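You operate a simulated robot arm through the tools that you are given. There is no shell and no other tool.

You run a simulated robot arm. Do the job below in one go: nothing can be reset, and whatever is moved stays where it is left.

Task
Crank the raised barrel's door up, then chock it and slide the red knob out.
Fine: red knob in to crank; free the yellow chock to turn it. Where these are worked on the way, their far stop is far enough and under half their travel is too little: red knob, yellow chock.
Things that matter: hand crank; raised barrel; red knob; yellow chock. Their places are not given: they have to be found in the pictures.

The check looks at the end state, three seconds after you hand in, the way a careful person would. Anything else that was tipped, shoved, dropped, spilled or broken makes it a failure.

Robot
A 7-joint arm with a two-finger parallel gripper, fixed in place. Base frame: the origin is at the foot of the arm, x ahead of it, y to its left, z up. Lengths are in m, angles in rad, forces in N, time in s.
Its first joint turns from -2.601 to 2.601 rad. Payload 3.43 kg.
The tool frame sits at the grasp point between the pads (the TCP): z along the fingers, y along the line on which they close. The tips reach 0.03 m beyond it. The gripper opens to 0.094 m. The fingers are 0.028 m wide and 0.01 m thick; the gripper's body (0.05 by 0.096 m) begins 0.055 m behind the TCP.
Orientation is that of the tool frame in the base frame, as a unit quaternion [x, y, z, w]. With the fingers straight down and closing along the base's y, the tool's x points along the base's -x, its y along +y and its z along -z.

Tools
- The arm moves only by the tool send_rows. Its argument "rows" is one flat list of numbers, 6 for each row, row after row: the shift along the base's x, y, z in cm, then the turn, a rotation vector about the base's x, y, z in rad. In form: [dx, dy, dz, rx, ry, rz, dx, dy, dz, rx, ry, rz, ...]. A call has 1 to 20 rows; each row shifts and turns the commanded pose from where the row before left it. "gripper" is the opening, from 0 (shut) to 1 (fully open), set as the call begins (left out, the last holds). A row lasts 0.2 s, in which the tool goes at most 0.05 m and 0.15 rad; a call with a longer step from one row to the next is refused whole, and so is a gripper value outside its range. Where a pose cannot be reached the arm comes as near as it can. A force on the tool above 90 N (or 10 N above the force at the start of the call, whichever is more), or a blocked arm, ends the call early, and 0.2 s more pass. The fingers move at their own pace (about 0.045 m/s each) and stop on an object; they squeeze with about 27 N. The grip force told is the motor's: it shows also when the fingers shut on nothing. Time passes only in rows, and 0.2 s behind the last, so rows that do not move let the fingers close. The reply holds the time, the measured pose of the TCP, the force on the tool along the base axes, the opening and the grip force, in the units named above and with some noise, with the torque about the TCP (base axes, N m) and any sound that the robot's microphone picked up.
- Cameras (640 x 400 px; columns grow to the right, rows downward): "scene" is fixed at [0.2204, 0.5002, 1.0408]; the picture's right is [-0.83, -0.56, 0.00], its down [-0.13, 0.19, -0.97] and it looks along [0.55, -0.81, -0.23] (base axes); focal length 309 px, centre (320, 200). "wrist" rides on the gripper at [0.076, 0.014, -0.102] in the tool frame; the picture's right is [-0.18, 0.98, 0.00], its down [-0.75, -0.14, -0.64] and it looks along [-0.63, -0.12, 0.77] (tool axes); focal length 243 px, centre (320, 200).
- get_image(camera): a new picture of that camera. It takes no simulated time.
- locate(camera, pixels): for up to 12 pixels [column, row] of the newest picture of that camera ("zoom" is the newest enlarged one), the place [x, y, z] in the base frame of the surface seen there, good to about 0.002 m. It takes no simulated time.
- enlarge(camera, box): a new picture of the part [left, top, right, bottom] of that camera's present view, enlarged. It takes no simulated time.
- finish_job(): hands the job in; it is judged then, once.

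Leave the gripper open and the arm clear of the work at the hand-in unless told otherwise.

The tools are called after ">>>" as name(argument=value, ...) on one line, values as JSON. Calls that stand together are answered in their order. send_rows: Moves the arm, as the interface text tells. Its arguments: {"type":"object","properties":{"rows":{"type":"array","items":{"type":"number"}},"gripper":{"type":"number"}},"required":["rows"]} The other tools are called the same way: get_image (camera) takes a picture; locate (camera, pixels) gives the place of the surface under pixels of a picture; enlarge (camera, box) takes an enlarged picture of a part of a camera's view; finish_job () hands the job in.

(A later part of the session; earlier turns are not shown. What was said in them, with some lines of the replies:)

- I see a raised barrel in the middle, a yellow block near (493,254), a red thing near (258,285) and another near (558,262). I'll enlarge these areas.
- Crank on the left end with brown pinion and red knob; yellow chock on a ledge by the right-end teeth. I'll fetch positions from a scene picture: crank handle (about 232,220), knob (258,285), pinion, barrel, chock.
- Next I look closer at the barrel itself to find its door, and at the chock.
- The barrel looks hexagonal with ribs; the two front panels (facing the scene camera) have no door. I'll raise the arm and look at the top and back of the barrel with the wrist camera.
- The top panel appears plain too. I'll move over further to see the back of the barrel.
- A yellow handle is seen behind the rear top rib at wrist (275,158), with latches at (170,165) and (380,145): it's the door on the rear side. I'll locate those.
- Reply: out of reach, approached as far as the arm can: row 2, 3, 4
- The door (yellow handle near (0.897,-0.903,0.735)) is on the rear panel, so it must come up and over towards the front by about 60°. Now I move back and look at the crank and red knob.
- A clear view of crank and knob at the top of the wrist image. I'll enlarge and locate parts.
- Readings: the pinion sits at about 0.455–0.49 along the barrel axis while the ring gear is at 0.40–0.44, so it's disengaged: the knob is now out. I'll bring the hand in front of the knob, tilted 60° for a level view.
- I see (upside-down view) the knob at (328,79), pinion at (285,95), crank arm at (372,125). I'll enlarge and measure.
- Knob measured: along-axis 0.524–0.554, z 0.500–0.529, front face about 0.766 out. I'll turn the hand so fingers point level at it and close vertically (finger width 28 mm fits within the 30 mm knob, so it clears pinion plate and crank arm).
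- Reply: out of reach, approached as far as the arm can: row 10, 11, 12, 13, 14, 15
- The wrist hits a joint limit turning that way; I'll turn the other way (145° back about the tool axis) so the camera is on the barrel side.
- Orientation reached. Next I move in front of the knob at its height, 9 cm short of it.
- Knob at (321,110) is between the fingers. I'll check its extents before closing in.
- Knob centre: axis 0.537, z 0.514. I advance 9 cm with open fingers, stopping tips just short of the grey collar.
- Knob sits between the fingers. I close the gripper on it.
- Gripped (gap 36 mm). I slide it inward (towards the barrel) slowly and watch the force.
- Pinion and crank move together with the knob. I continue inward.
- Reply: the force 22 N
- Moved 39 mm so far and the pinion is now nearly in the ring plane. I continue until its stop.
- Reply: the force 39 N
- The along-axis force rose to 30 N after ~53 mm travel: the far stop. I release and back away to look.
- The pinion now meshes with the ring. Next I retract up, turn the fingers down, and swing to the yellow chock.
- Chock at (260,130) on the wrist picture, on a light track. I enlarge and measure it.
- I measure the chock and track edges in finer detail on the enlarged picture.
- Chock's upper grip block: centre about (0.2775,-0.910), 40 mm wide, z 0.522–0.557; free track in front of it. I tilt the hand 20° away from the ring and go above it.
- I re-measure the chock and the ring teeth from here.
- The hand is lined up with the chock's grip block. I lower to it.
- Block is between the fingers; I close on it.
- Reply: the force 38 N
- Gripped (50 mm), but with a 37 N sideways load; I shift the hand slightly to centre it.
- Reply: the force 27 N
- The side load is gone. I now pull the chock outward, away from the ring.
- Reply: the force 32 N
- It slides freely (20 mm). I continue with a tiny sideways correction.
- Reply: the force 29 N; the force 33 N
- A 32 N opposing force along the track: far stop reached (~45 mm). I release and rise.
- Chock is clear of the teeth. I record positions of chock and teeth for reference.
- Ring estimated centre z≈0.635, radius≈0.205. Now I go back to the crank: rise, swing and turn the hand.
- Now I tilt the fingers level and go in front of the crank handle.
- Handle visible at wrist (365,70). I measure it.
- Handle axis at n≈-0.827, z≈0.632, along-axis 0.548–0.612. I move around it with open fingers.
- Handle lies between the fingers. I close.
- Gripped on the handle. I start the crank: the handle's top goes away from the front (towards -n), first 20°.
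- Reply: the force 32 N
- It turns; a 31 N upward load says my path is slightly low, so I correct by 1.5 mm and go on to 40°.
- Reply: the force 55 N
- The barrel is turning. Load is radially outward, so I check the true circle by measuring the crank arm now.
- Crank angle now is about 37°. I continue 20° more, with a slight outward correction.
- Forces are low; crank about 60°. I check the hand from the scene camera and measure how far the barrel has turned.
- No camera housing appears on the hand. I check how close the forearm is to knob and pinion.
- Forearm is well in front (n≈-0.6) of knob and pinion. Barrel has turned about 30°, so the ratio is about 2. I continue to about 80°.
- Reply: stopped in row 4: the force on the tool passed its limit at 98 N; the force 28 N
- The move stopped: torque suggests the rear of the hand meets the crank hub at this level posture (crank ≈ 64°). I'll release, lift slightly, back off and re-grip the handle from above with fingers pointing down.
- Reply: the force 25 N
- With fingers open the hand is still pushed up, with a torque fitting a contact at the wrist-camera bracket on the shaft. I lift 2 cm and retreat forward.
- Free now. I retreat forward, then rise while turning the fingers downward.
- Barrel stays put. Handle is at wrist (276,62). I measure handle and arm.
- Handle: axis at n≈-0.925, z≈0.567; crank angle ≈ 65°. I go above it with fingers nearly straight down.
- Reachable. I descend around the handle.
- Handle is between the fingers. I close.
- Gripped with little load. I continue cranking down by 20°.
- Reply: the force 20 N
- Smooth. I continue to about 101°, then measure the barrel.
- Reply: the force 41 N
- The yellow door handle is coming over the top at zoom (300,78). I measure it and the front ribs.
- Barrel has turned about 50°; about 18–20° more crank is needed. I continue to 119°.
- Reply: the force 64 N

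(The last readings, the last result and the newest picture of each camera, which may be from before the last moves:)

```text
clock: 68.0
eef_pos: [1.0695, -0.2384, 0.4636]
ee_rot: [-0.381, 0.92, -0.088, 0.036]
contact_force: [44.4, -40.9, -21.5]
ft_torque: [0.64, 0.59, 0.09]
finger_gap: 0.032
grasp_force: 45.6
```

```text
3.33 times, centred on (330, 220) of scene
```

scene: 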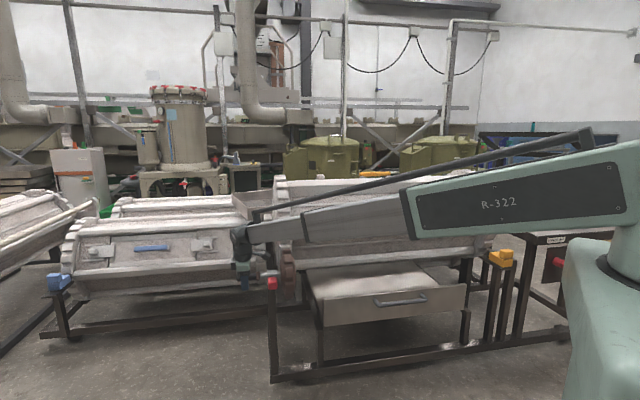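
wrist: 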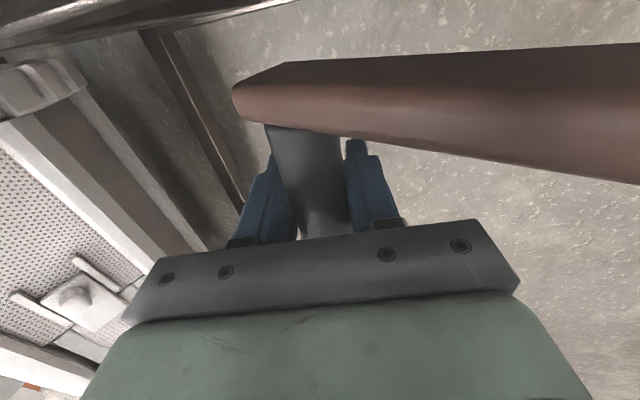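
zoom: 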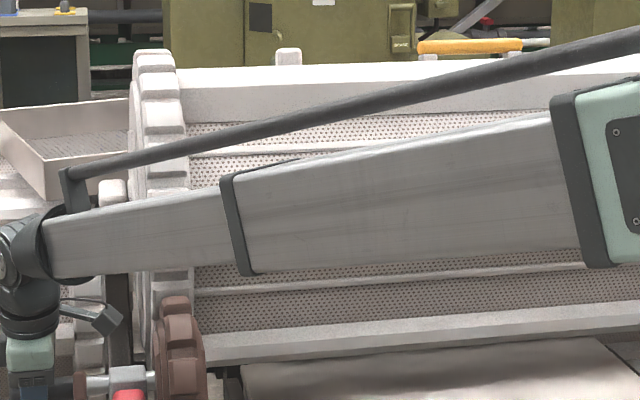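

Compared with the starting picture, ribs still sit ~10° short. I crank ~12° more with an outward nudge.

>>> send_rows(rows=[-0.18, 0.18, -0.67, 0, 0, 0, -0.29, 0.29, -0.609, 0, 0, 0, -0.32, 0.32, -0.575, 0, 0, 0])

>>> get_image(camera="wrist")

>>> enlarge(camera="scene", box=[260, 160, 400, 280])

```text
clock: 68.8
eef_pos: [1.0604, -0.229, 0.4459]
ee_rot: [-0.381, 0.92, -0.084, 0.033]
contact_force: [21.4, -23.9, -18.9]
ft_torque: [0.27, 0.24, 0.16]
finger_gap: 0.0318
grasp_force: 45.0
```

```text
taken
```

wrist: 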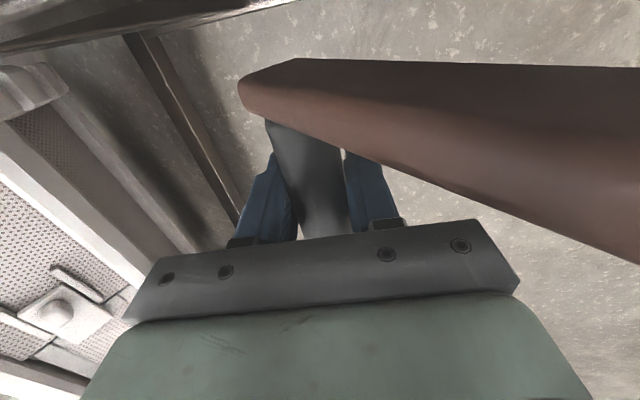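

```text
3.33 times, centred on (330, 220) of scene
```

zoom: 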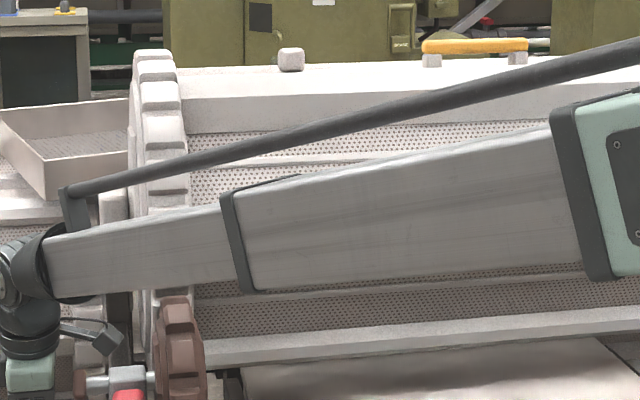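

I measure the door handle's present place; when upright it should be at n≈-1.088.

>>> enlarge(camera="scene", box=[330, 160, 430, 200])

>>> get_image(camera="scene")

>>> locate(camera="scene", pixels=[[390, 174], [397, 174], [404, 173], [410, 173], [416, 173], [347, 177], [390, 178], [415, 177], [380, 181], [380, 186], [345, 183], [345, 189]])

```text
6.40 times, centred on (380, 180) of scene
```

zoom: 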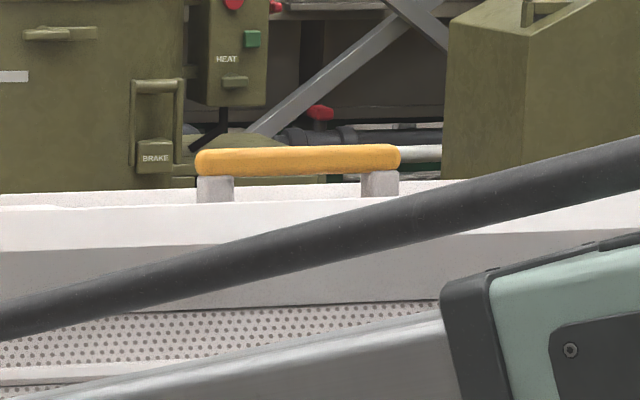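

```text
taken
```

scene: 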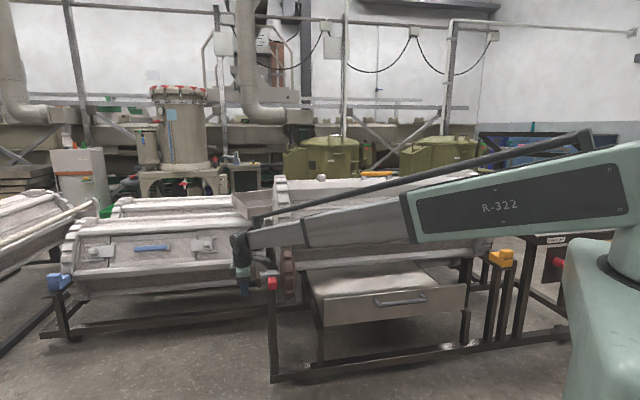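

```text
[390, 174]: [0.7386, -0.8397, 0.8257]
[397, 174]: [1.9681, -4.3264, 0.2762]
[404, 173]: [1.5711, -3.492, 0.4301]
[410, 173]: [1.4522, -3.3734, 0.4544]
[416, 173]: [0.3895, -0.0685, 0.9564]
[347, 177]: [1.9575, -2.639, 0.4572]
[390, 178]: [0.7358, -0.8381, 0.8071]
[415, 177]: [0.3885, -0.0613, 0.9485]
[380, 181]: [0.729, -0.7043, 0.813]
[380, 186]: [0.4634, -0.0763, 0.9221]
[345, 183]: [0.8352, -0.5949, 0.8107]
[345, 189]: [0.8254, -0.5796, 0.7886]
```

>>> locate(camera="scene", pixels=[[365, 175], [370, 174], [377, 174], [385, 173], [390, 173], [364, 178], [389, 177], [350, 181], [365, 182], [320, 184], [320, 178], [322, 177]])

```text
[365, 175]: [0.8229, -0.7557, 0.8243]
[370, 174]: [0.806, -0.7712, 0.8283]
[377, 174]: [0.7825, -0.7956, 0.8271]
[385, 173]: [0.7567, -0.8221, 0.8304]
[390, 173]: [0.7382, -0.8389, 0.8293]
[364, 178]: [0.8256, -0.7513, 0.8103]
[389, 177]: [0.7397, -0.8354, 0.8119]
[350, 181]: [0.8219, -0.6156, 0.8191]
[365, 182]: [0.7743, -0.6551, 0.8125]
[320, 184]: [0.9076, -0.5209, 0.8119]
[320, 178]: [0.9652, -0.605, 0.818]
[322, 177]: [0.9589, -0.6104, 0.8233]
```

The handle is at n≈-1.118 — about 9° short of the top. I crank ~12° more while leaning the hand back so the camera bracket stays clear of the shaft.

>>> send_rows(rows=[-0.34, 0.34, -0.58, 0.085, 0.085, 0, -0.39, 0.39, -0.49, 0.085, 0.085, 0, -0.41, 0.41, -0.46, 0.085, 0.085, 0])

>>> get_image(camera="scene")

>>> locate(camera="scene", pixels=[[365, 174], [370, 173], [377, 173], [377, 172], [385, 172], [390, 172], [365, 176], [375, 175], [350, 183], [365, 182], [320, 184], [345, 187]])

>>> enlarge(camera="scene", box=[260, 160, 400, 280])

>>> get_image(camera="wrist")

```text
clock: 69.5
eef_pos: [1.0483, -0.2158, 0.4331]
ee_rot: [-0.382, 0.92, 0.084, -0.036]
contact_force: [-2.1, 4.0, 3.7]
ft_torque: [-0.32, -0.53, -0.01]
finger_gap: 0.0322
grasp_force: 44.7
```

```text
taken
```

scene: 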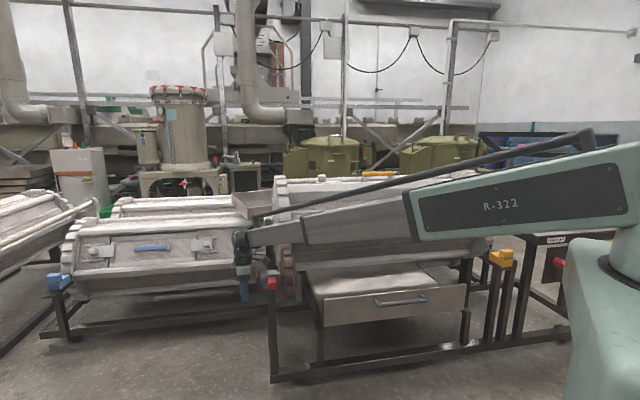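

```text
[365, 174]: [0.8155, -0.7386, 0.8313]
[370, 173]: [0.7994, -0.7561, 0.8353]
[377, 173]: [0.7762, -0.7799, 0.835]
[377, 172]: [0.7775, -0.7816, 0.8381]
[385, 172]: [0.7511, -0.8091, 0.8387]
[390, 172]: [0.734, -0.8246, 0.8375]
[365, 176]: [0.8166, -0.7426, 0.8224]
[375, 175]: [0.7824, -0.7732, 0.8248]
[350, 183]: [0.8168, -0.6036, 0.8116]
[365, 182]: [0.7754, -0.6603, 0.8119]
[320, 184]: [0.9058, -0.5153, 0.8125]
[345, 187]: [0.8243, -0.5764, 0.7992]
```

```text
3.33 times, centred on (330, 220) of scene
```

zoom: 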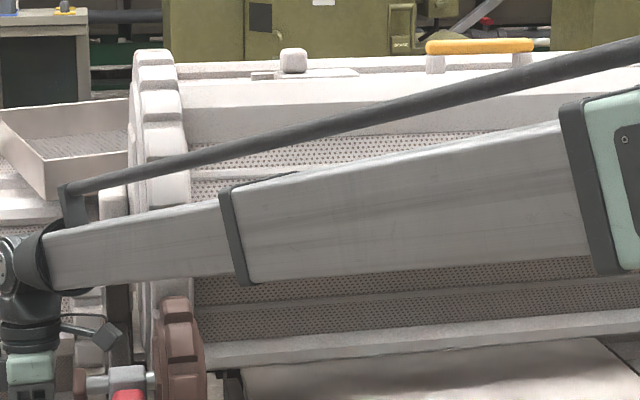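

```text
taken
```

wrist: 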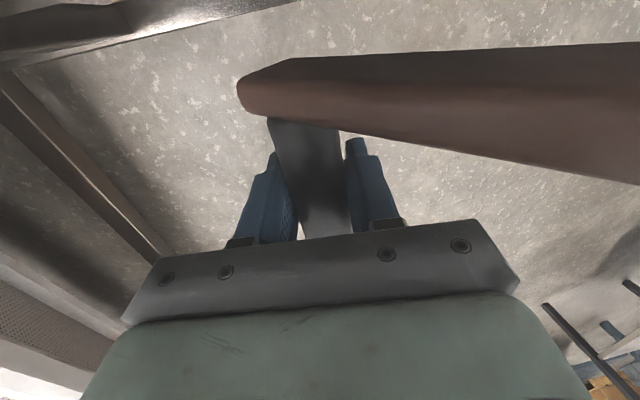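

Handle now at n≈-1.105: about 3–5° left. I crank 8° more.

>>> send_rows(rows=[-0.43, 0.43, -0.41, 0, 0, 0, -0.45, 0.45, -0.37, 0, 0, 0])

>>> get_image(camera="scene")

>>> locate(camera="scene", pixels=[[367, 174], [370, 173], [377, 173], [377, 172], [385, 172], [390, 172], [347, 175], [375, 175], [350, 183], [365, 182], [320, 184], [345, 187]])

>>> enlarge(camera="scene", box=[260, 160, 400, 280])

```text
clock: 70.2
eef_pos: [1.0413, -0.2086, 0.4259]
ee_rot: [-0.38, 0.921, 0.083, -0.035]
contact_force: [8.5, -1.2, 8.9]
ft_torque: [0.29, 0.43, 0.0]
finger_gap: 0.0319
grasp_force: 45.0
```

```text
taken
```

scene: 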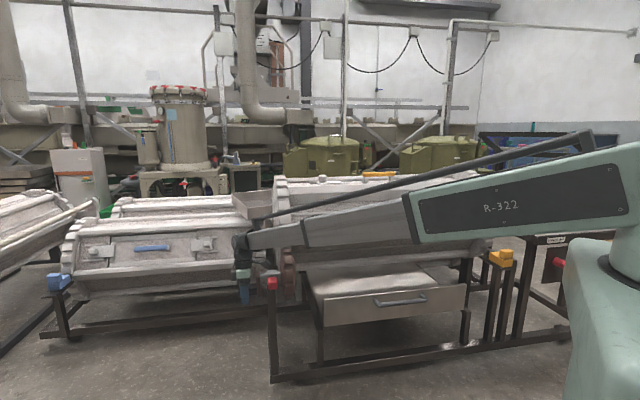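

```text
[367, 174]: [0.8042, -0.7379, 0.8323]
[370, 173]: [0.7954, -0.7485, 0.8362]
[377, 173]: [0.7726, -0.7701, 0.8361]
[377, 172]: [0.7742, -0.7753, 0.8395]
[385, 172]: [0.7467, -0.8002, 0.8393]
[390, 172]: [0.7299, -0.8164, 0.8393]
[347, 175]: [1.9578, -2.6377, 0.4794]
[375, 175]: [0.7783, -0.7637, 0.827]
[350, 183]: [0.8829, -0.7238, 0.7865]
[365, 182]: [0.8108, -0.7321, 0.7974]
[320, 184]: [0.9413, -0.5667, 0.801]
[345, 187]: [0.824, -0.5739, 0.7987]
```

```text
3.33 times, centred on (330, 220) of scene
```

zoom: 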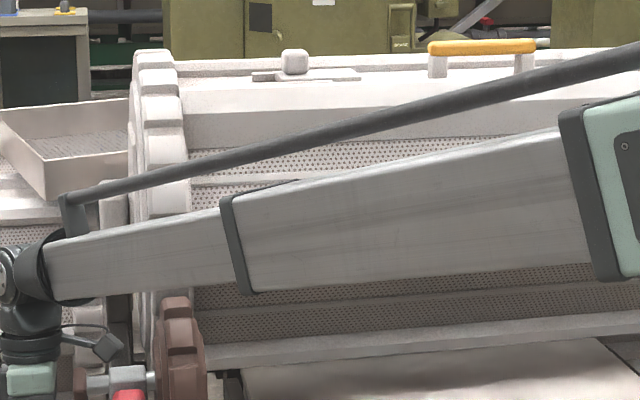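

Nearly upright (about 2–3° left by handle position). I release the handle, rise, and go to the same viewpoint at the chock as before to compare the tooth positions.

>>> send_rows(rows=[0, 0, 0, 0, 0, 0, 0, 0, 0, 0, 0, 0, 0, 0, 0, 0, 0, 0, 0, 0, 2, 0, 0, 0, 0, 0, 4, 0, 0, 0, 0, 0, 4, 0, 0, 0, 0, 0, 4, 0, 0, 0, 0, 0, 4, 0, 0, 0, 0, 0, 4, 0, 0, 0, 0, 0, 4, 0, 0, 0, 0, 0, 4, 0, 0, 0, 0, 0, 4, 0, 0, 0, 0, 0, 4, 0, 0, 0, 0, 0, 4, 0, 0, 0], gripper=0.6)

>>> get_image(camera="scene")

>>> enlarge(camera="scene", box=[260, 160, 400, 280])

```text
clock: 73.2
eef_pos: [1.0408, -0.2106, 0.8454]
ee_rot: [-0.381, 0.92, 0.083, -0.035]
contact_force: [0.2, 0.3, 0.3]
ft_torque: [0.02, 0.06, 0.01]
finger_gap: 0.0565
grasp_force: 0.0
```

```text
taken
```

scene: 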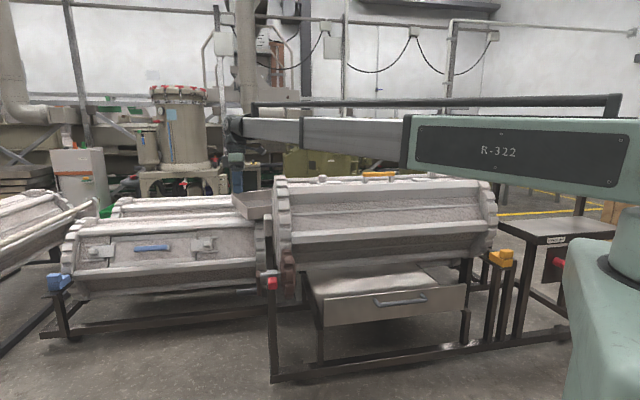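

```text
3.33 times, centred on (330, 220) of scene
```

zoom: 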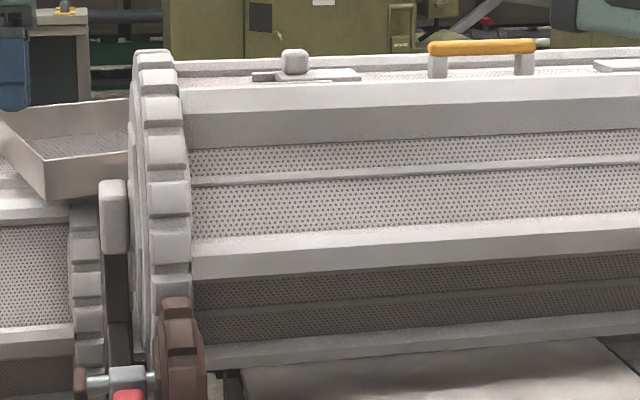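

The barrel view now matches the starting look closely (ribs coincide), with the yellow handle on top. I swing back to the chock viewpoint.

>>> send_rows(rows=[-4.3, 0.1, 1.5, -0.06, -0.06, 0, -4.3, 0.1, 1.5, -0.06, -0.06, 0, -4.3, 0.1, 1.5, 0, 0, 0, -4.3, 0.1, 1.5, 0, 0, 0, -4.3, 0.1, 1.5, 0, 0, 0, -4.3, 0.1, 1.5, 0, 0, 0, -4.3, 0.1, 1.5, 0, 0, 0, -3, -3.45, 0, 0, 0, -0.1428, -3, -3.45, 0, 0, 0, -0.1428, -3, -3.45, 0, 0, 0, -0.1428, -3, -3.45, 0, 0, 0, -0.1428, -3, -3.45, 0, 0, 0, -0.1428, -3, -3.45, 0, 0, 0, -0.1428, -3, -3.45, 0, 0, 0, -0.1428, -3, -3.45, 0, 0, 0, -0.1428, -3, -3.45, 0, 0, 0, -0.1428, -3, -3.45, 0, 0, 0, -0.1428, -3, -3.45, 0, 0, 0, -0.1428], gripper=0.75)

>>> get_image(camera="wrist")

```text
clock: 77.0
eef_pos: [0.4091, -0.5822, 0.9486]
ee_rot: [0.383, 0.924, 0.005, 0.0]
contact_force: [0.5, -0.6, 0.1]
ft_torque: [-0.03, 0.0, 0.0]
finger_gap: 0.0705
grasp_force: 0.0
```

```text
taken
```

wrist: 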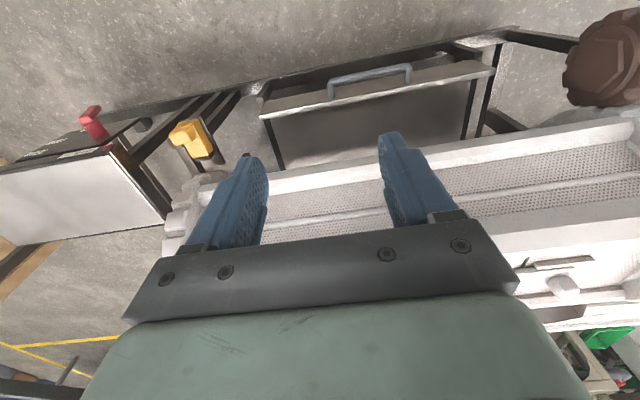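

>>> send_rows(rows=[-2.12, -2.78, -2.92, -0.0823, -0.0823, 0, -2.12, -2.78, -2.92, -0.0823, -0.0823, 0, -2.12, -2.78, -2.92, -0.0823, -0.0823, 0, -2.12, -2.78, -2.92, 0, 0, 0, -2.12, -2.78, -2.92, 0, 0, 0, -2.12, -2.78, -2.92, 0, 0, 0, -2.12, -2.78, -2.92, 0, 0, 0, -2.12, -2.78, -2.92, 0, 0, 0, -2.12, -2.78, -2.92, 0, 0, 0])

>>> get_image(camera="wrist")

>>> enlarge(camera="wrist", box=[240, 40, 400, 240])

>>> locate(camera="wrist", pixels=[[282, 65], [322, 62], [305, 95], [310, 130], [320, 155], [320, 165], [320, 175], [322, 185], [322, 195], [322, 205], [322, 215], [322, 225]])

```text
clock: 79.0
eef_pos: [0.2182, -0.8333, 0.6883]
ee_rot: [0.376, 0.91, -0.062, 0.161]
contact_force: [-0.5, 0.7, 0.7]
ft_torque: [0.0, -0.04, 0.0]
finger_gap: 0.0708
grasp_force: 0.1
```

```text
taken
```

wrist: 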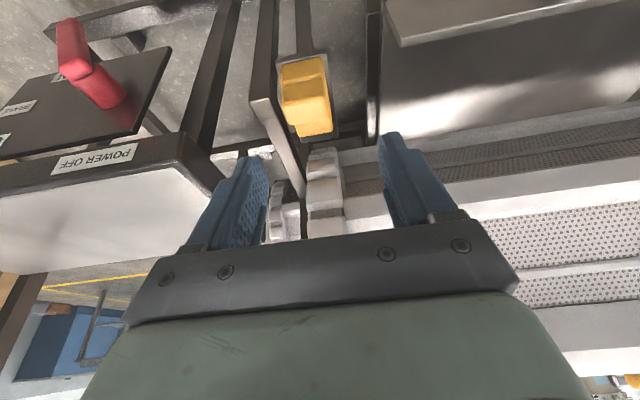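

```text
2.00 times, centred on (320, 140) of wrist
```

zoom: 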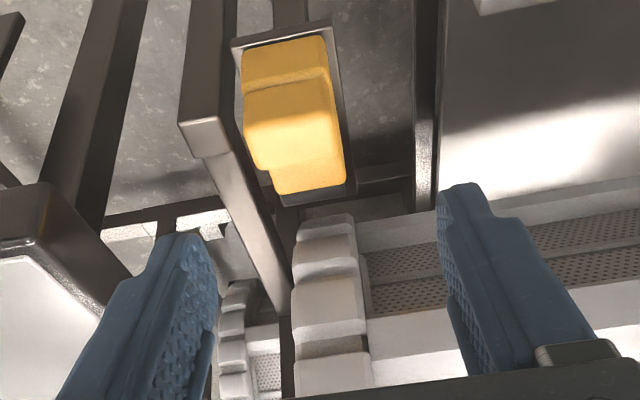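

```text
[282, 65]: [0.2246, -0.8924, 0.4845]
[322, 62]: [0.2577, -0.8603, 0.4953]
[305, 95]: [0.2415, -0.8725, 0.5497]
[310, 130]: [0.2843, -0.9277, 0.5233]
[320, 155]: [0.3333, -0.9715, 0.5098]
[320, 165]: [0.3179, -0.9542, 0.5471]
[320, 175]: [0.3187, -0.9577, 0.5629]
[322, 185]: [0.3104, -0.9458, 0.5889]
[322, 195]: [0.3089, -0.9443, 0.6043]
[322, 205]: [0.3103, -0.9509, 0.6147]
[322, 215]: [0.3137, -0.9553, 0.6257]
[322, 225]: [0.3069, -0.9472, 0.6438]
```

Teeth sit within about 1° of the starting phase, so the chock should fit. I go down onto the chock's grip block.

>>> send_rows(rows=[0.22, -1.22, -2.2, 0, 0, 0, 0.22, -1.22, -2.2, 0, 0, 0, 0.6, -0.6, -2.35, 0, 0, 0, 0.6, -0.6, -2.35, 0, 0, 0, 0.6, -0.6, -2.35, 0, 0, 0, 0.6, -0.6, -2.35, 0, 0, 0])

>>> get_image(camera="wrist")

```text
clock: 80.3
eef_pos: [0.2471, -0.8806, 0.5474]
ee_rot: [0.376, 0.911, -0.062, 0.161]
contact_force: [0.3, 0.2, -0.9]
ft_torque: [0.01, -0.01, 0.03]
finger_gap: 0.0704
grasp_force: 0.0
```

```text
taken
```

wrist: 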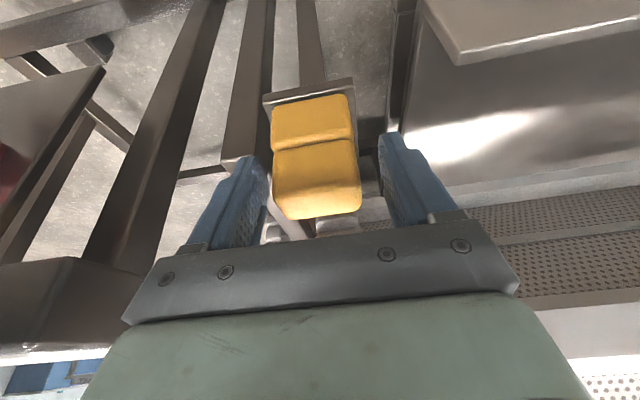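

Block between fingers; I close with a small centring shift.

>>> send_rows(rows=[-0.1, -0.1, 0, 0, 0, 0, -0.1, -0.1, 0, 0, 0, 0, 0, 0, 0, 0, 0, 0, 0, 0, 0, 0, 0, 0], gripper=0)

```text
clock: 81.3
eef_pos: [0.2459, -0.8812, 0.5481]
ee_rot: [0.377, 0.91, -0.062, 0.161]
contact_force: [7.8, 8.1, -6.1]
ft_torque: [-0.41, -0.15, 0.14]
finger_gap: 0.05
grasp_force: 45.4
```

Gripped evenly. I push it in towards the ring.

>>> send_rows(rows=[0.35, -0.35, 0, 0, 0, 0, 0.35, -0.35, 0, 0, 0, 0, 0.35, -0.35, 0, 0, 0, 0, 0.35, -0.35, 0, 0, 0, 0, 0.35, -0.35, 0, 0, 0, 0, 0.35, -0.35, 0, 0, 0, 0])

>>> get_image(camera="wrist")

```text
clock: 82.8
eef_pos: [0.2673, -0.9039, 0.549]
ee_rot: [0.376, 0.911, -0.06, 0.16]
contact_force: [13.3, 15.4, -13.7]
ft_torque: [0.21, 0.1, 0.12]
finger_gap: 0.0501
grasp_force: 45.6
```

```text
taken
```

wrist: 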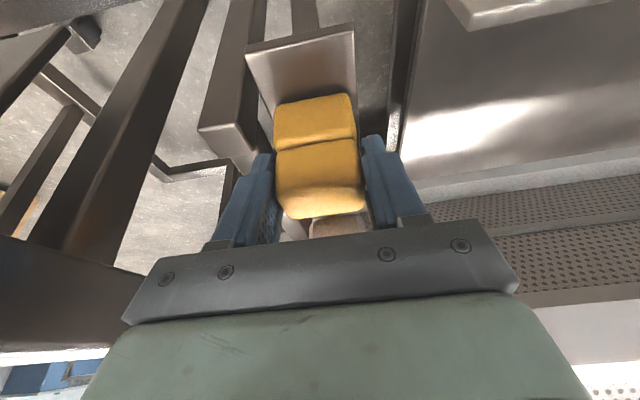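

>>> send_rows(rows=[0.35, -0.35, 0, 0, 0, 0, 0.35, -0.35, 0, 0, 0, 0, 0.3, -0.3, 0, 0, 0, 0, 0.2, -0.2, 0, 0, 0, 0])

>>> get_image(camera="wrist")

```text
clock: 83.8
eef_pos: [0.2753, -0.9134, 0.5496]
ee_rot: [0.376, 0.911, -0.059, 0.157]
contact_force: [-7.1, 38.2, -6.6]
ft_torque: [-0.26, 0.32, 0.19]
finger_gap: 0.0507
grasp_force: 45.3
```

```text
taken
```

wrist: 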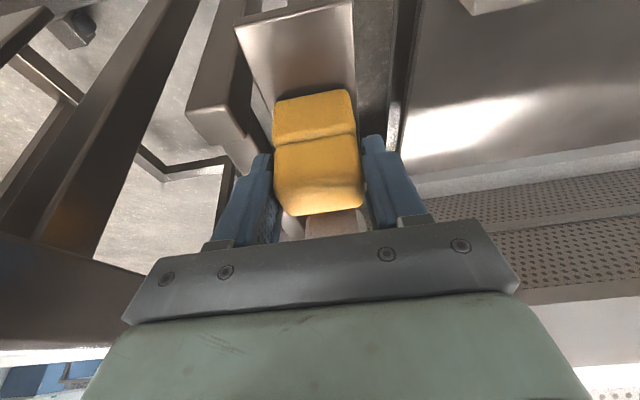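

It met a stop at nearly the same place as at the start. I release, rise, and compare its place with the start.

>>> send_rows(rows=[0, 0, 0, 0, 0, 0, 0, 0, 0, 0, 0, 0, 0, 0, 0, 0, 0, 0], gripper=0.75)

>>> send_rows(rows=[-0.6, 0.6, 2.35, 0, 0, 0, -0.6, 0.6, 2.35, 0, 0, 0, -0.6, 0.6, 2.35, 0, 0, 0, -0.6, 0.6, 2.35, 0, 0, 0])

>>> enlarge(camera="wrist", box=[230, 0, 420, 210])

>>> get_image(camera="wrist")

>>> locate(camera="wrist", pixels=[[295, 88], [340, 84], [297, 108], [341, 104], [318, 95], [318, 110], [318, 70], [310, 140], [340, 135], [330, 165], [330, 195], [250, 85]])

```text
clock: 84.5
eef_pos: [0.2779, -0.9172, 0.5488]
ee_rot: [0.376, 0.91, -0.062, 0.161]
contact_force: [0.8, 0.0, 0.3]
ft_torque: [0.02, 0.0, -0.01]
finger_gap: 0.071
grasp_force: 0.0
```

```text
clock: 85.5
eef_pos: [0.2529, -0.8918, 0.6426]
ee_rot: [0.376, 0.91, -0.062, 0.161]
contact_force: [0.1, 0.0, 0.1]
ft_torque: [-0.01, -0.01, 0.01]
finger_gap: 0.0706
grasp_force: 0.1
```

```text
1.90 times, centred on (325, 105) of wrist
```

zoom: 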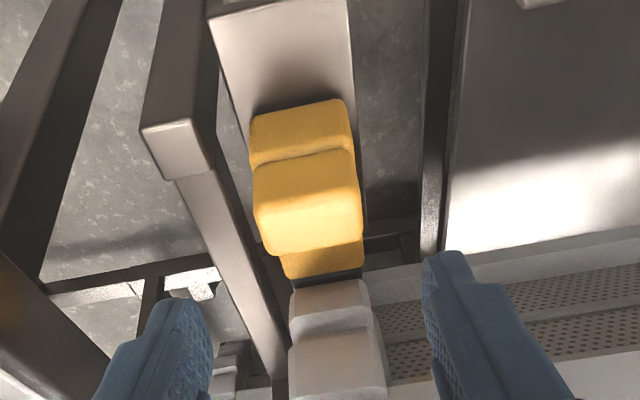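

```text
taken
```

wrist: 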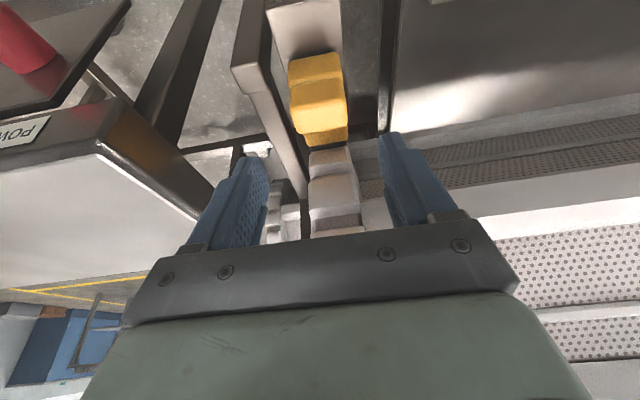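

```text
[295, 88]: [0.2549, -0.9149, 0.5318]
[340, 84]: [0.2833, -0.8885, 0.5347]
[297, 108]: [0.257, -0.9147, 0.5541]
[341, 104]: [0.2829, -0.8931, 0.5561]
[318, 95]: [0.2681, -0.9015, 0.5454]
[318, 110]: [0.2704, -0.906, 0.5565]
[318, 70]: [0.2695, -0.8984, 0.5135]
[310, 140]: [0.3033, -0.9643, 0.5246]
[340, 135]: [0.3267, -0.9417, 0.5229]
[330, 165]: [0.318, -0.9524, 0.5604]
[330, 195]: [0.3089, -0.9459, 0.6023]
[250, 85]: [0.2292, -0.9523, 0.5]
```

Chock is back at its starting place to within 1 mm, with the tooth beside it the same as before: chocked. Now I go to the red knob: rise, swing, and level the hand.

>>> send_rows(rows=[-0.86, 2.2, 4.2, 0.0823, 0.0823, 0, -0.86, 2.2, 4.2, 0.0823, 0.0823, 0, -0.86, 2.2, 4.2, 0.0823, 0.0823, 0, -0.86, 2.2, 4.2, 0, 0, 0], gripper=1)

>>> send_rows(rows=[3.0, 3.45, 0.85, 0, 0, 0, 3.0, 3.45, 0.85, 0, 0, 0, 3.0, 3.45, 0.85, 0, 0, 0, 3.0, 3.45, 0.85, 0, 0, 0, 3.0, 3.45, 0.85, 0, 0, 0, 3.0, 3.45, 0.85, 0, 0, 0, 3.0, 3.45, 0.85, 0, 0, 0.1428, 3.0, 3.45, 0.85, 0, 0, 0.1428, 3.0, 3.45, 0.85, 0, 0, 0.1428, 3.0, 3.45, 0.85, 0, 0, 0.1428, 3.0, 3.45, 0.85, 0, 0, 0.1428, 3.0, 3.45, 0.85, 0, 0, 0.1428, 3.0, 3.45, 0.85, 0, 0, 0.1428, 3.0, 3.45, 0.85, 0, 0, 0.1428, 3.0, 3.45, 0.85, 0, 0, 0.1428, 3.0, 3.45, 0.85, 0, 0, 0.1428, 3.0, 3.45, 0.85, 0, 0, 0.1428])

>>> get_image(camera="scene")

```text
clock: 86.5
eef_pos: [0.2213, -0.804, 0.8112]
ee_rot: [0.383, 0.924, 0.005, -0.001]
contact_force: [0.1, -0.4, -0.1]
ft_torque: [0.02, 0.03, -0.01]
finger_gap: 0.0939
grasp_force: 0.0
```

```text
clock: 90.2
eef_pos: [0.7299, -0.2162, 0.956]
ee_rot: [-0.383, 0.924, 0.003, -0.003]
contact_force: [0.6, 0.8, 0.3]
ft_torque: [-0.03, 0.02, -0.01]
finger_gap: 0.094
grasp_force: 0.0
```

```text
taken
```

scene: 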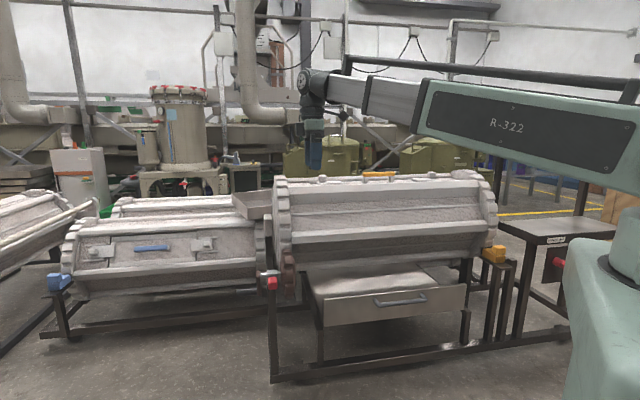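

Clear view now. I check the door, chock and knob before continuing.

>>> locate(camera="scene", pixels=[[370, 173], [377, 173], [385, 172], [272, 284], [272, 275], [366, 182], [440, 177], [347, 177], [400, 225], [300, 215], [490, 215], [500, 251]])

>>> enlarge(camera="scene", box=[320, 160, 460, 200])

>>> enlarge(camera="scene", box=[430, 200, 590, 300])

>>> enlarge(camera="scene", box=[228, 235, 292, 300])

```text
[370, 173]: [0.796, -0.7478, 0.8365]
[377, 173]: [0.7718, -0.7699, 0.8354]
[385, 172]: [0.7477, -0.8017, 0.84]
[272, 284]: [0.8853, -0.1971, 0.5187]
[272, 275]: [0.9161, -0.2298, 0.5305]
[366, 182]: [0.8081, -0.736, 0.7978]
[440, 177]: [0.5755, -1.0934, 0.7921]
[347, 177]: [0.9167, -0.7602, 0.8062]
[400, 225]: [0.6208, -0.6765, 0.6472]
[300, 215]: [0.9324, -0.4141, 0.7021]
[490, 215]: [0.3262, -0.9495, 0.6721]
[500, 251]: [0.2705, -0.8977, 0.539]
```

```text
4.57 times, centred on (390, 180) of scene
```

zoom: 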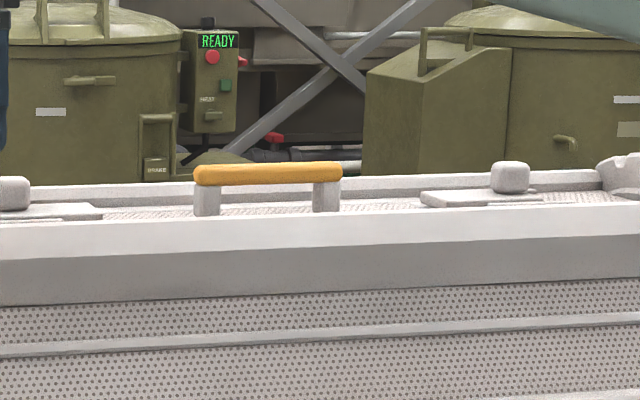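

```text
4.00 times, centred on (510, 250) of scene
```

zoom: 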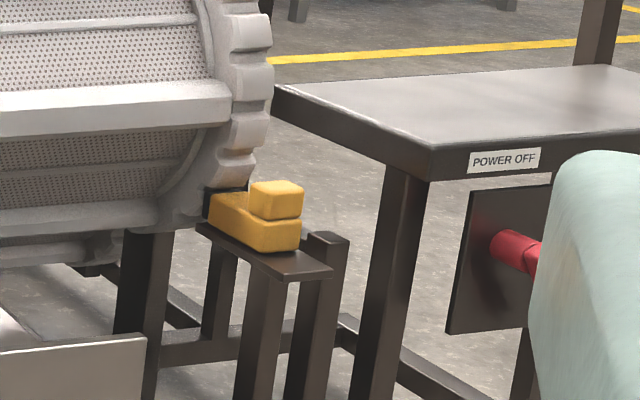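

```text
6.15 times, centred on (260, 268) of scene
```

zoom: 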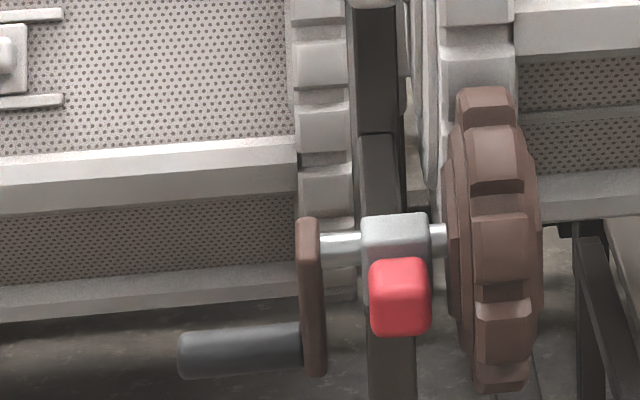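

Barrel is identical in phase to the start with the door on top, chock seated. Now I bring the hand level in front of the knob, reversing the earlier retreat.

>>> send_rows(rows=[0.5, 1.01, -4, -0.101, -0.101, 0, 0.5, 1.01, -4, -0.101, -0.101, 0, 0.5, 1.01, -4, -0.101, -0.101, 0, 0.5, 1.01, -4, -0.101, -0.101, 0, 0.5, 1.01, -4, -0.101, -0.101, 0, 0.5, 1.01, -4, -0.101, -0.101, 0, 0.5, 1.01, -4, -0.101, -0.101, 0, 0.5, 1.01, -4, -0.101, -0.101, 0, 0.5, 1.01, -4, -0.101, -0.101, 0, 0.5, 1.01, -4, -0.101, -0.101, 0, 0.5, 1.01, -4, -0.101, -0.101, 0])

>>> get_image(camera="wrist")

```text
clock: 92.5
eef_pos: [0.7836, -0.1058, 0.515]
ee_rot: [-0.27, 0.656, -0.651, 0.27]
contact_force: [0.2, 0.0, 0.5]
ft_torque: [0.03, 0.01, -0.01]
finger_gap: 0.094
grasp_force: 0.0
```

```text
taken
```

wrist: 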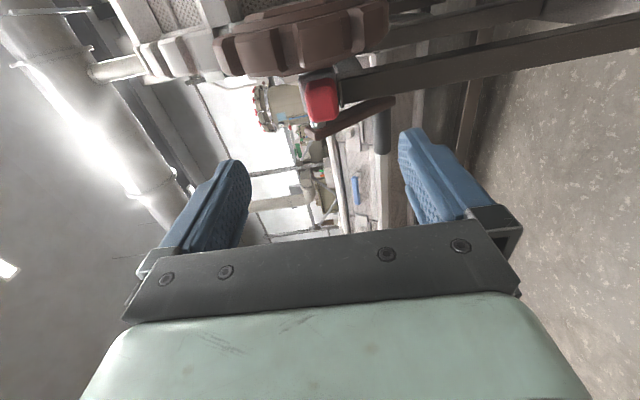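

>>> locate(camera="wrist", pixels=[[309, 100], [336, 100], [320, 84], [322, 100], [325, 116], [340, 130], [380, 130], [370, 110]])

```text
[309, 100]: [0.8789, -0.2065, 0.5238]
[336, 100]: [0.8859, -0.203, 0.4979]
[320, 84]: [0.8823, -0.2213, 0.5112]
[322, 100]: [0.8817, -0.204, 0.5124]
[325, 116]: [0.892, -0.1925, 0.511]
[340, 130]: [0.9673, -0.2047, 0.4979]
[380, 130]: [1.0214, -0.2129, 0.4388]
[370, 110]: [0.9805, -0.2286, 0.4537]
```

Knob centre along-axis 0.482, z≈0.512. I advance around it.

>>> send_rows(rows=[2.06, -1.98, -0.04, 0, 0, 0, 2.06, -1.98, -0.04, 0, 0, 0, 2.06, -1.98, -0.04, 0, 0, 0, 2.06, -1.98, -0.04, 0, 0, 0, 2.06, -1.98, -0.04, 0, 0, 0])

>>> send_rows(rows=[0, 0, 0, 0, 0, 0, 0, 0, 0, 0, 0, 0, 0, 0, 0, 0, 0, 0, 0, 0, 0, 0, 0, 0, 0, 0, 0, 0, 0, 0], gripper=0)

>>> get_image(camera="wrist")

```text
clock: 93.8
eef_pos: [0.8886, -0.2053, 0.5144]
ee_rot: [-0.269, 0.656, -0.651, 0.269]
contact_force: [-0.3, -0.7, -0.3]
ft_torque: [-0.01, -0.03, -0.01]
finger_gap: 0.094
grasp_force: 0.1
```

```text
clock: 95.0
eef_pos: [0.8882, -0.2052, 0.5119]
ee_rot: [-0.27, 0.657, -0.65, 0.269]
contact_force: [-0.8, -0.7, -7.7]
ft_torque: [-0.16, -0.04, -0.08]
finger_gap: 0.0365
grasp_force: 44.0
```

```text
taken
```

wrist: 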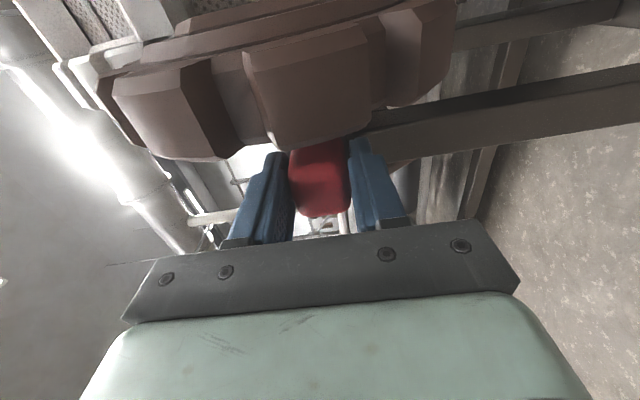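

Gripped. I slide the knob outward (along +axis) step by step.

>>> send_rows(rows=[0.33, 0.33, 0, 0, 0, 0, 0.35, 0.35, 0, 0, 0, 0, 0.35, 0.35, 0, 0, 0, 0, 0.35, 0.35, 0, 0, 0, 0])

>>> get_image(camera="wrist")

```text
clock: 96.0
eef_pos: [0.9013, -0.192, 0.5123]
ee_rot: [-0.27, 0.657, -0.65, 0.269]
contact_force: [-3.3, 0.3, -9.1]
ft_torque: [-0.07, -0.05, -0.73]
finger_gap: 0.0363
grasp_force: 45.0
```

```text
taken
```

wrist: 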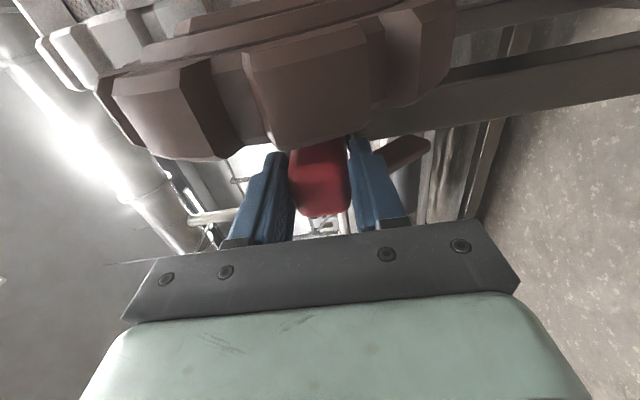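

Sliding smoothly with the pinion following. I continue.

>>> send_rows(rows=[0.35, 0.35, 0, 0, 0, 0, 0.35, 0.35, 0, 0, 0, 0, 0.35, 0.35, 0, 0, 0, 0, 0.35, 0.35, 0, 0, 0, 0, 0.35, 0.35, 0, 0, 0, 0])

>>> get_image(camera="wrist")

```text
clock: 97.2
eef_pos: [0.9205, -0.1729, 0.5127]
ee_rot: [-0.271, 0.657, -0.65, 0.269]
contact_force: [1.5, -5.2, -6.9]
ft_torque: [0.06, -0.17, 0.11]
finger_gap: 0.0364
grasp_force: 45.0
```

```text
taken
```

wrist: 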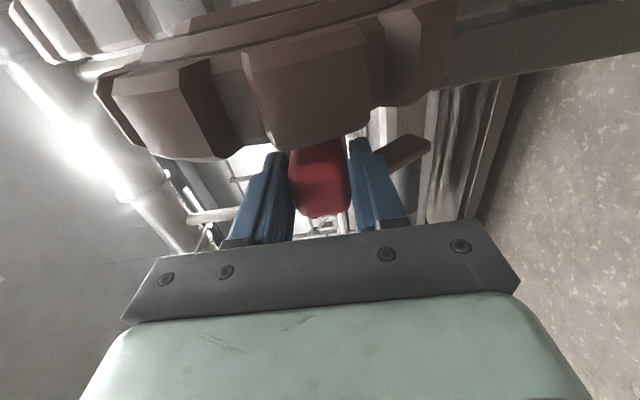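

46 mm out; I continue to its outer stop.

>>> send_rows(rows=[0.25, 0.25, 0, 0, 0, 0, 0.25, 0.25, 0, 0, 0, 0, 0.2, 0.2, 0, 0, 0, 0])

```text
clock: 98.0
eef_pos: [0.9243, -0.1684, 0.5137]
ee_rot: [-0.27, 0.657, -0.65, 0.268]
contact_force: [-3.4, -14.3, -7.8]
ft_torque: [-0.24, 0.06, 1.25]
finger_gap: 0.0362
grasp_force: 45.4
```

Nearly at the stop (force rising). One more small push to be sure.

>>> send_rows(rows=[0.2, 0.2, 0, 0, 0, 0, 0.2, 0.2, 0, 0, 0, 0])

```text
clock: 98.5
eef_pos: [0.9293, -0.1636, 0.5133]
ee_rot: [-0.269, 0.657, -0.651, 0.268]
contact_force: [-23.2, -24.1, -11.9]
ft_torque: [-0.55, -0.05, 0.05]
finger_gap: 0.0365
grasp_force: 44.8
```

Now 33 N opposes along the axis: outer stop reached. I release and back away, then check.

>>> send_rows(rows=[-0.1, -0.1, 0, 0, 0, 0, 0, 0, 0, 0, 0, 0, 0, 0, 0, 0, 0, 0, 0, 0, 0, 0, 0, 0, 0, 0, 0, 0, 0, 0], gripper=1)

>>> send_rows(rows=[-2, 2, 0, 0, 0, 0, -2, 2, 0, 0, 0, 0, -2, 2, 0, 0, 0, 0, -2, 2, 0, 0, 0, 0, -2, 2, 0, 0, 0, 0])

>>> send_rows(rows=[-0.5, -1, 4, 0.101, 0.101, 0, -0.5, -1, 4, 0.101, 0.101, 0, -0.5, -1, 4, 0.101, 0.101, 0, -0.5, -1, 4, 0.101, 0.101, 0, -0.5, -1, 4, 0.101, 0.101, 0, -0.5, -1, 4, 0.101, 0.101, 0, -0.5, -1, 4, 0.101, 0.101, 0, -0.5, -1, 4, 0.101, 0.101, 0, -0.5, -1, 4, 0.101, 0.101, 0, -0.5, -1, 4, 0.101, 0.101, 0, -0.5, -1, 4, 0.101, 0.101, 0, -2, -1, 3, 0, 0, 0, -2, -1, 3, 0, 0, 0])

>>> get_image(camera="scene")

>>> enlarge(camera="scene", box=[200, 160, 360, 310])

>>> locate(camera="scene", pixels=[[258, 285], [270, 285], [271, 262], [274, 290], [400, 225], [300, 215], [490, 215], [500, 251], [377, 173], [495, 261]])

>>> get_image(camera="wrist")

```text
clock: 99.8
eef_pos: [0.9289, -0.164, 0.5142]
ee_rot: [-0.27, 0.657, -0.651, 0.268]
contact_force: [-0.1, -0.4, -0.3]
ft_torque: [-0.04, 0.02, -0.01]
finger_gap: 0.094
grasp_force: 0.0
```

```text
clock: 101.0
eef_pos: [0.8294, -0.0641, 0.5129]
ee_rot: [-0.27, 0.656, -0.651, 0.269]
contact_force: [-0.8, -0.1, -0.9]
ft_torque: [-0.04, 0.01, -0.02]
finger_gap: 0.094
grasp_force: 0.1
```

```text
clock: 103.8
eef_pos: [0.7341, -0.1937, 1.0141]
ee_rot: [-0.382, 0.924, 0.004, -0.004]
contact_force: [0.6, 0.0, 1.1]
ft_torque: [0.01, 0.01, 0.04]
finger_gap: 0.0939
grasp_force: 0.0
```

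```text
taken
```

scene: 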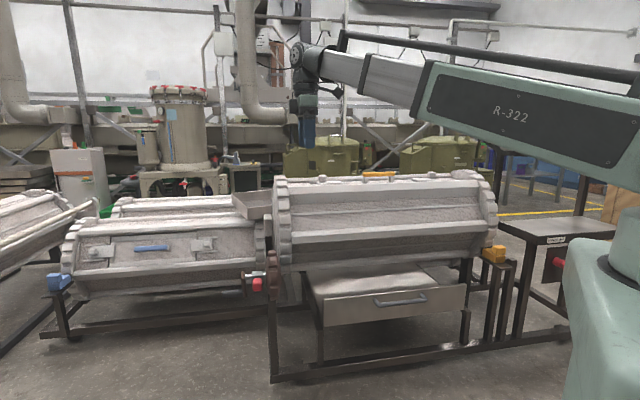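

```text
2.67 times, centred on (280, 235) of scene
```

zoom: 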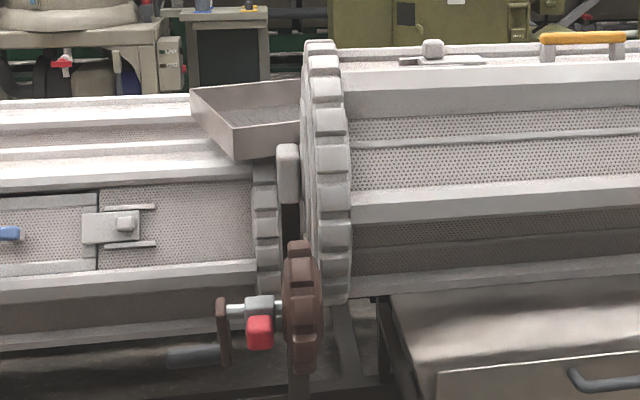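

```text
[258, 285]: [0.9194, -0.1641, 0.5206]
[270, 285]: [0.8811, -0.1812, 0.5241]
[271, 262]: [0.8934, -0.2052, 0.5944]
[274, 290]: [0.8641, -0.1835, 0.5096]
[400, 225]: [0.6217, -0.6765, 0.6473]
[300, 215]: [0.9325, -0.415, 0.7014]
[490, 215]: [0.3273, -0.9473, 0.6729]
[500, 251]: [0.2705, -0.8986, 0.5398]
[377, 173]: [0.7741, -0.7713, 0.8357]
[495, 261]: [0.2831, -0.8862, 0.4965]
```

```text
taken
```

wrist: 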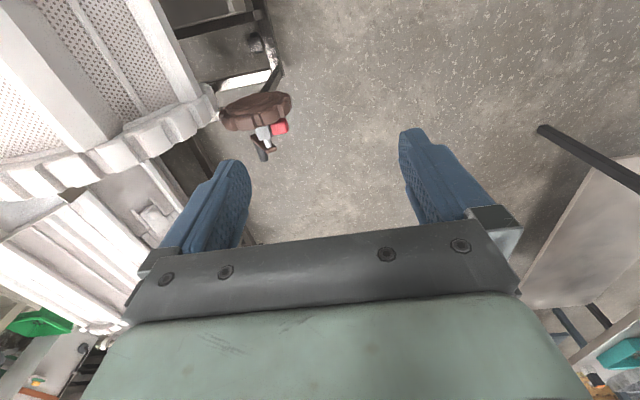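

Everything matches: the knob is back at its out position (0.919,-0.164,0.521), the pinion is disengaged, and the chock is seated at its start place. The door with its yellow handle is on top. The arm is clear and the gripper is open, so I hand in.

>>> finish_job()

```text
The job is handed in.
```

The raised barrel's door is up, the yellow chock is back in place and the red knob is slid out. I handed the job in and have not seen the check's result.

- **Door:** the barrel turned about 60°, so the yellow door handle is on top. Its ribs and teeth line up with the starting position to within about 1°.
- **Chock:** it was pulled out for cranking, then pushed back to within about 1 mm of where it started.
- **Red knob:** it is at its outer stop, within about 1 mm of where it started, and the crank gear no longer meshes with the barrel.
- **Contact on the way:** during cranking the hand pressed against the crank shaft, probably with its camera bracket, and the arm stopped itself at 98 N. I let go, took hold of the handle again from above and carried on. I saw no damage, and nothing else looked moved in the last scene picture.

The gripper is open and the arm is clear of the work.
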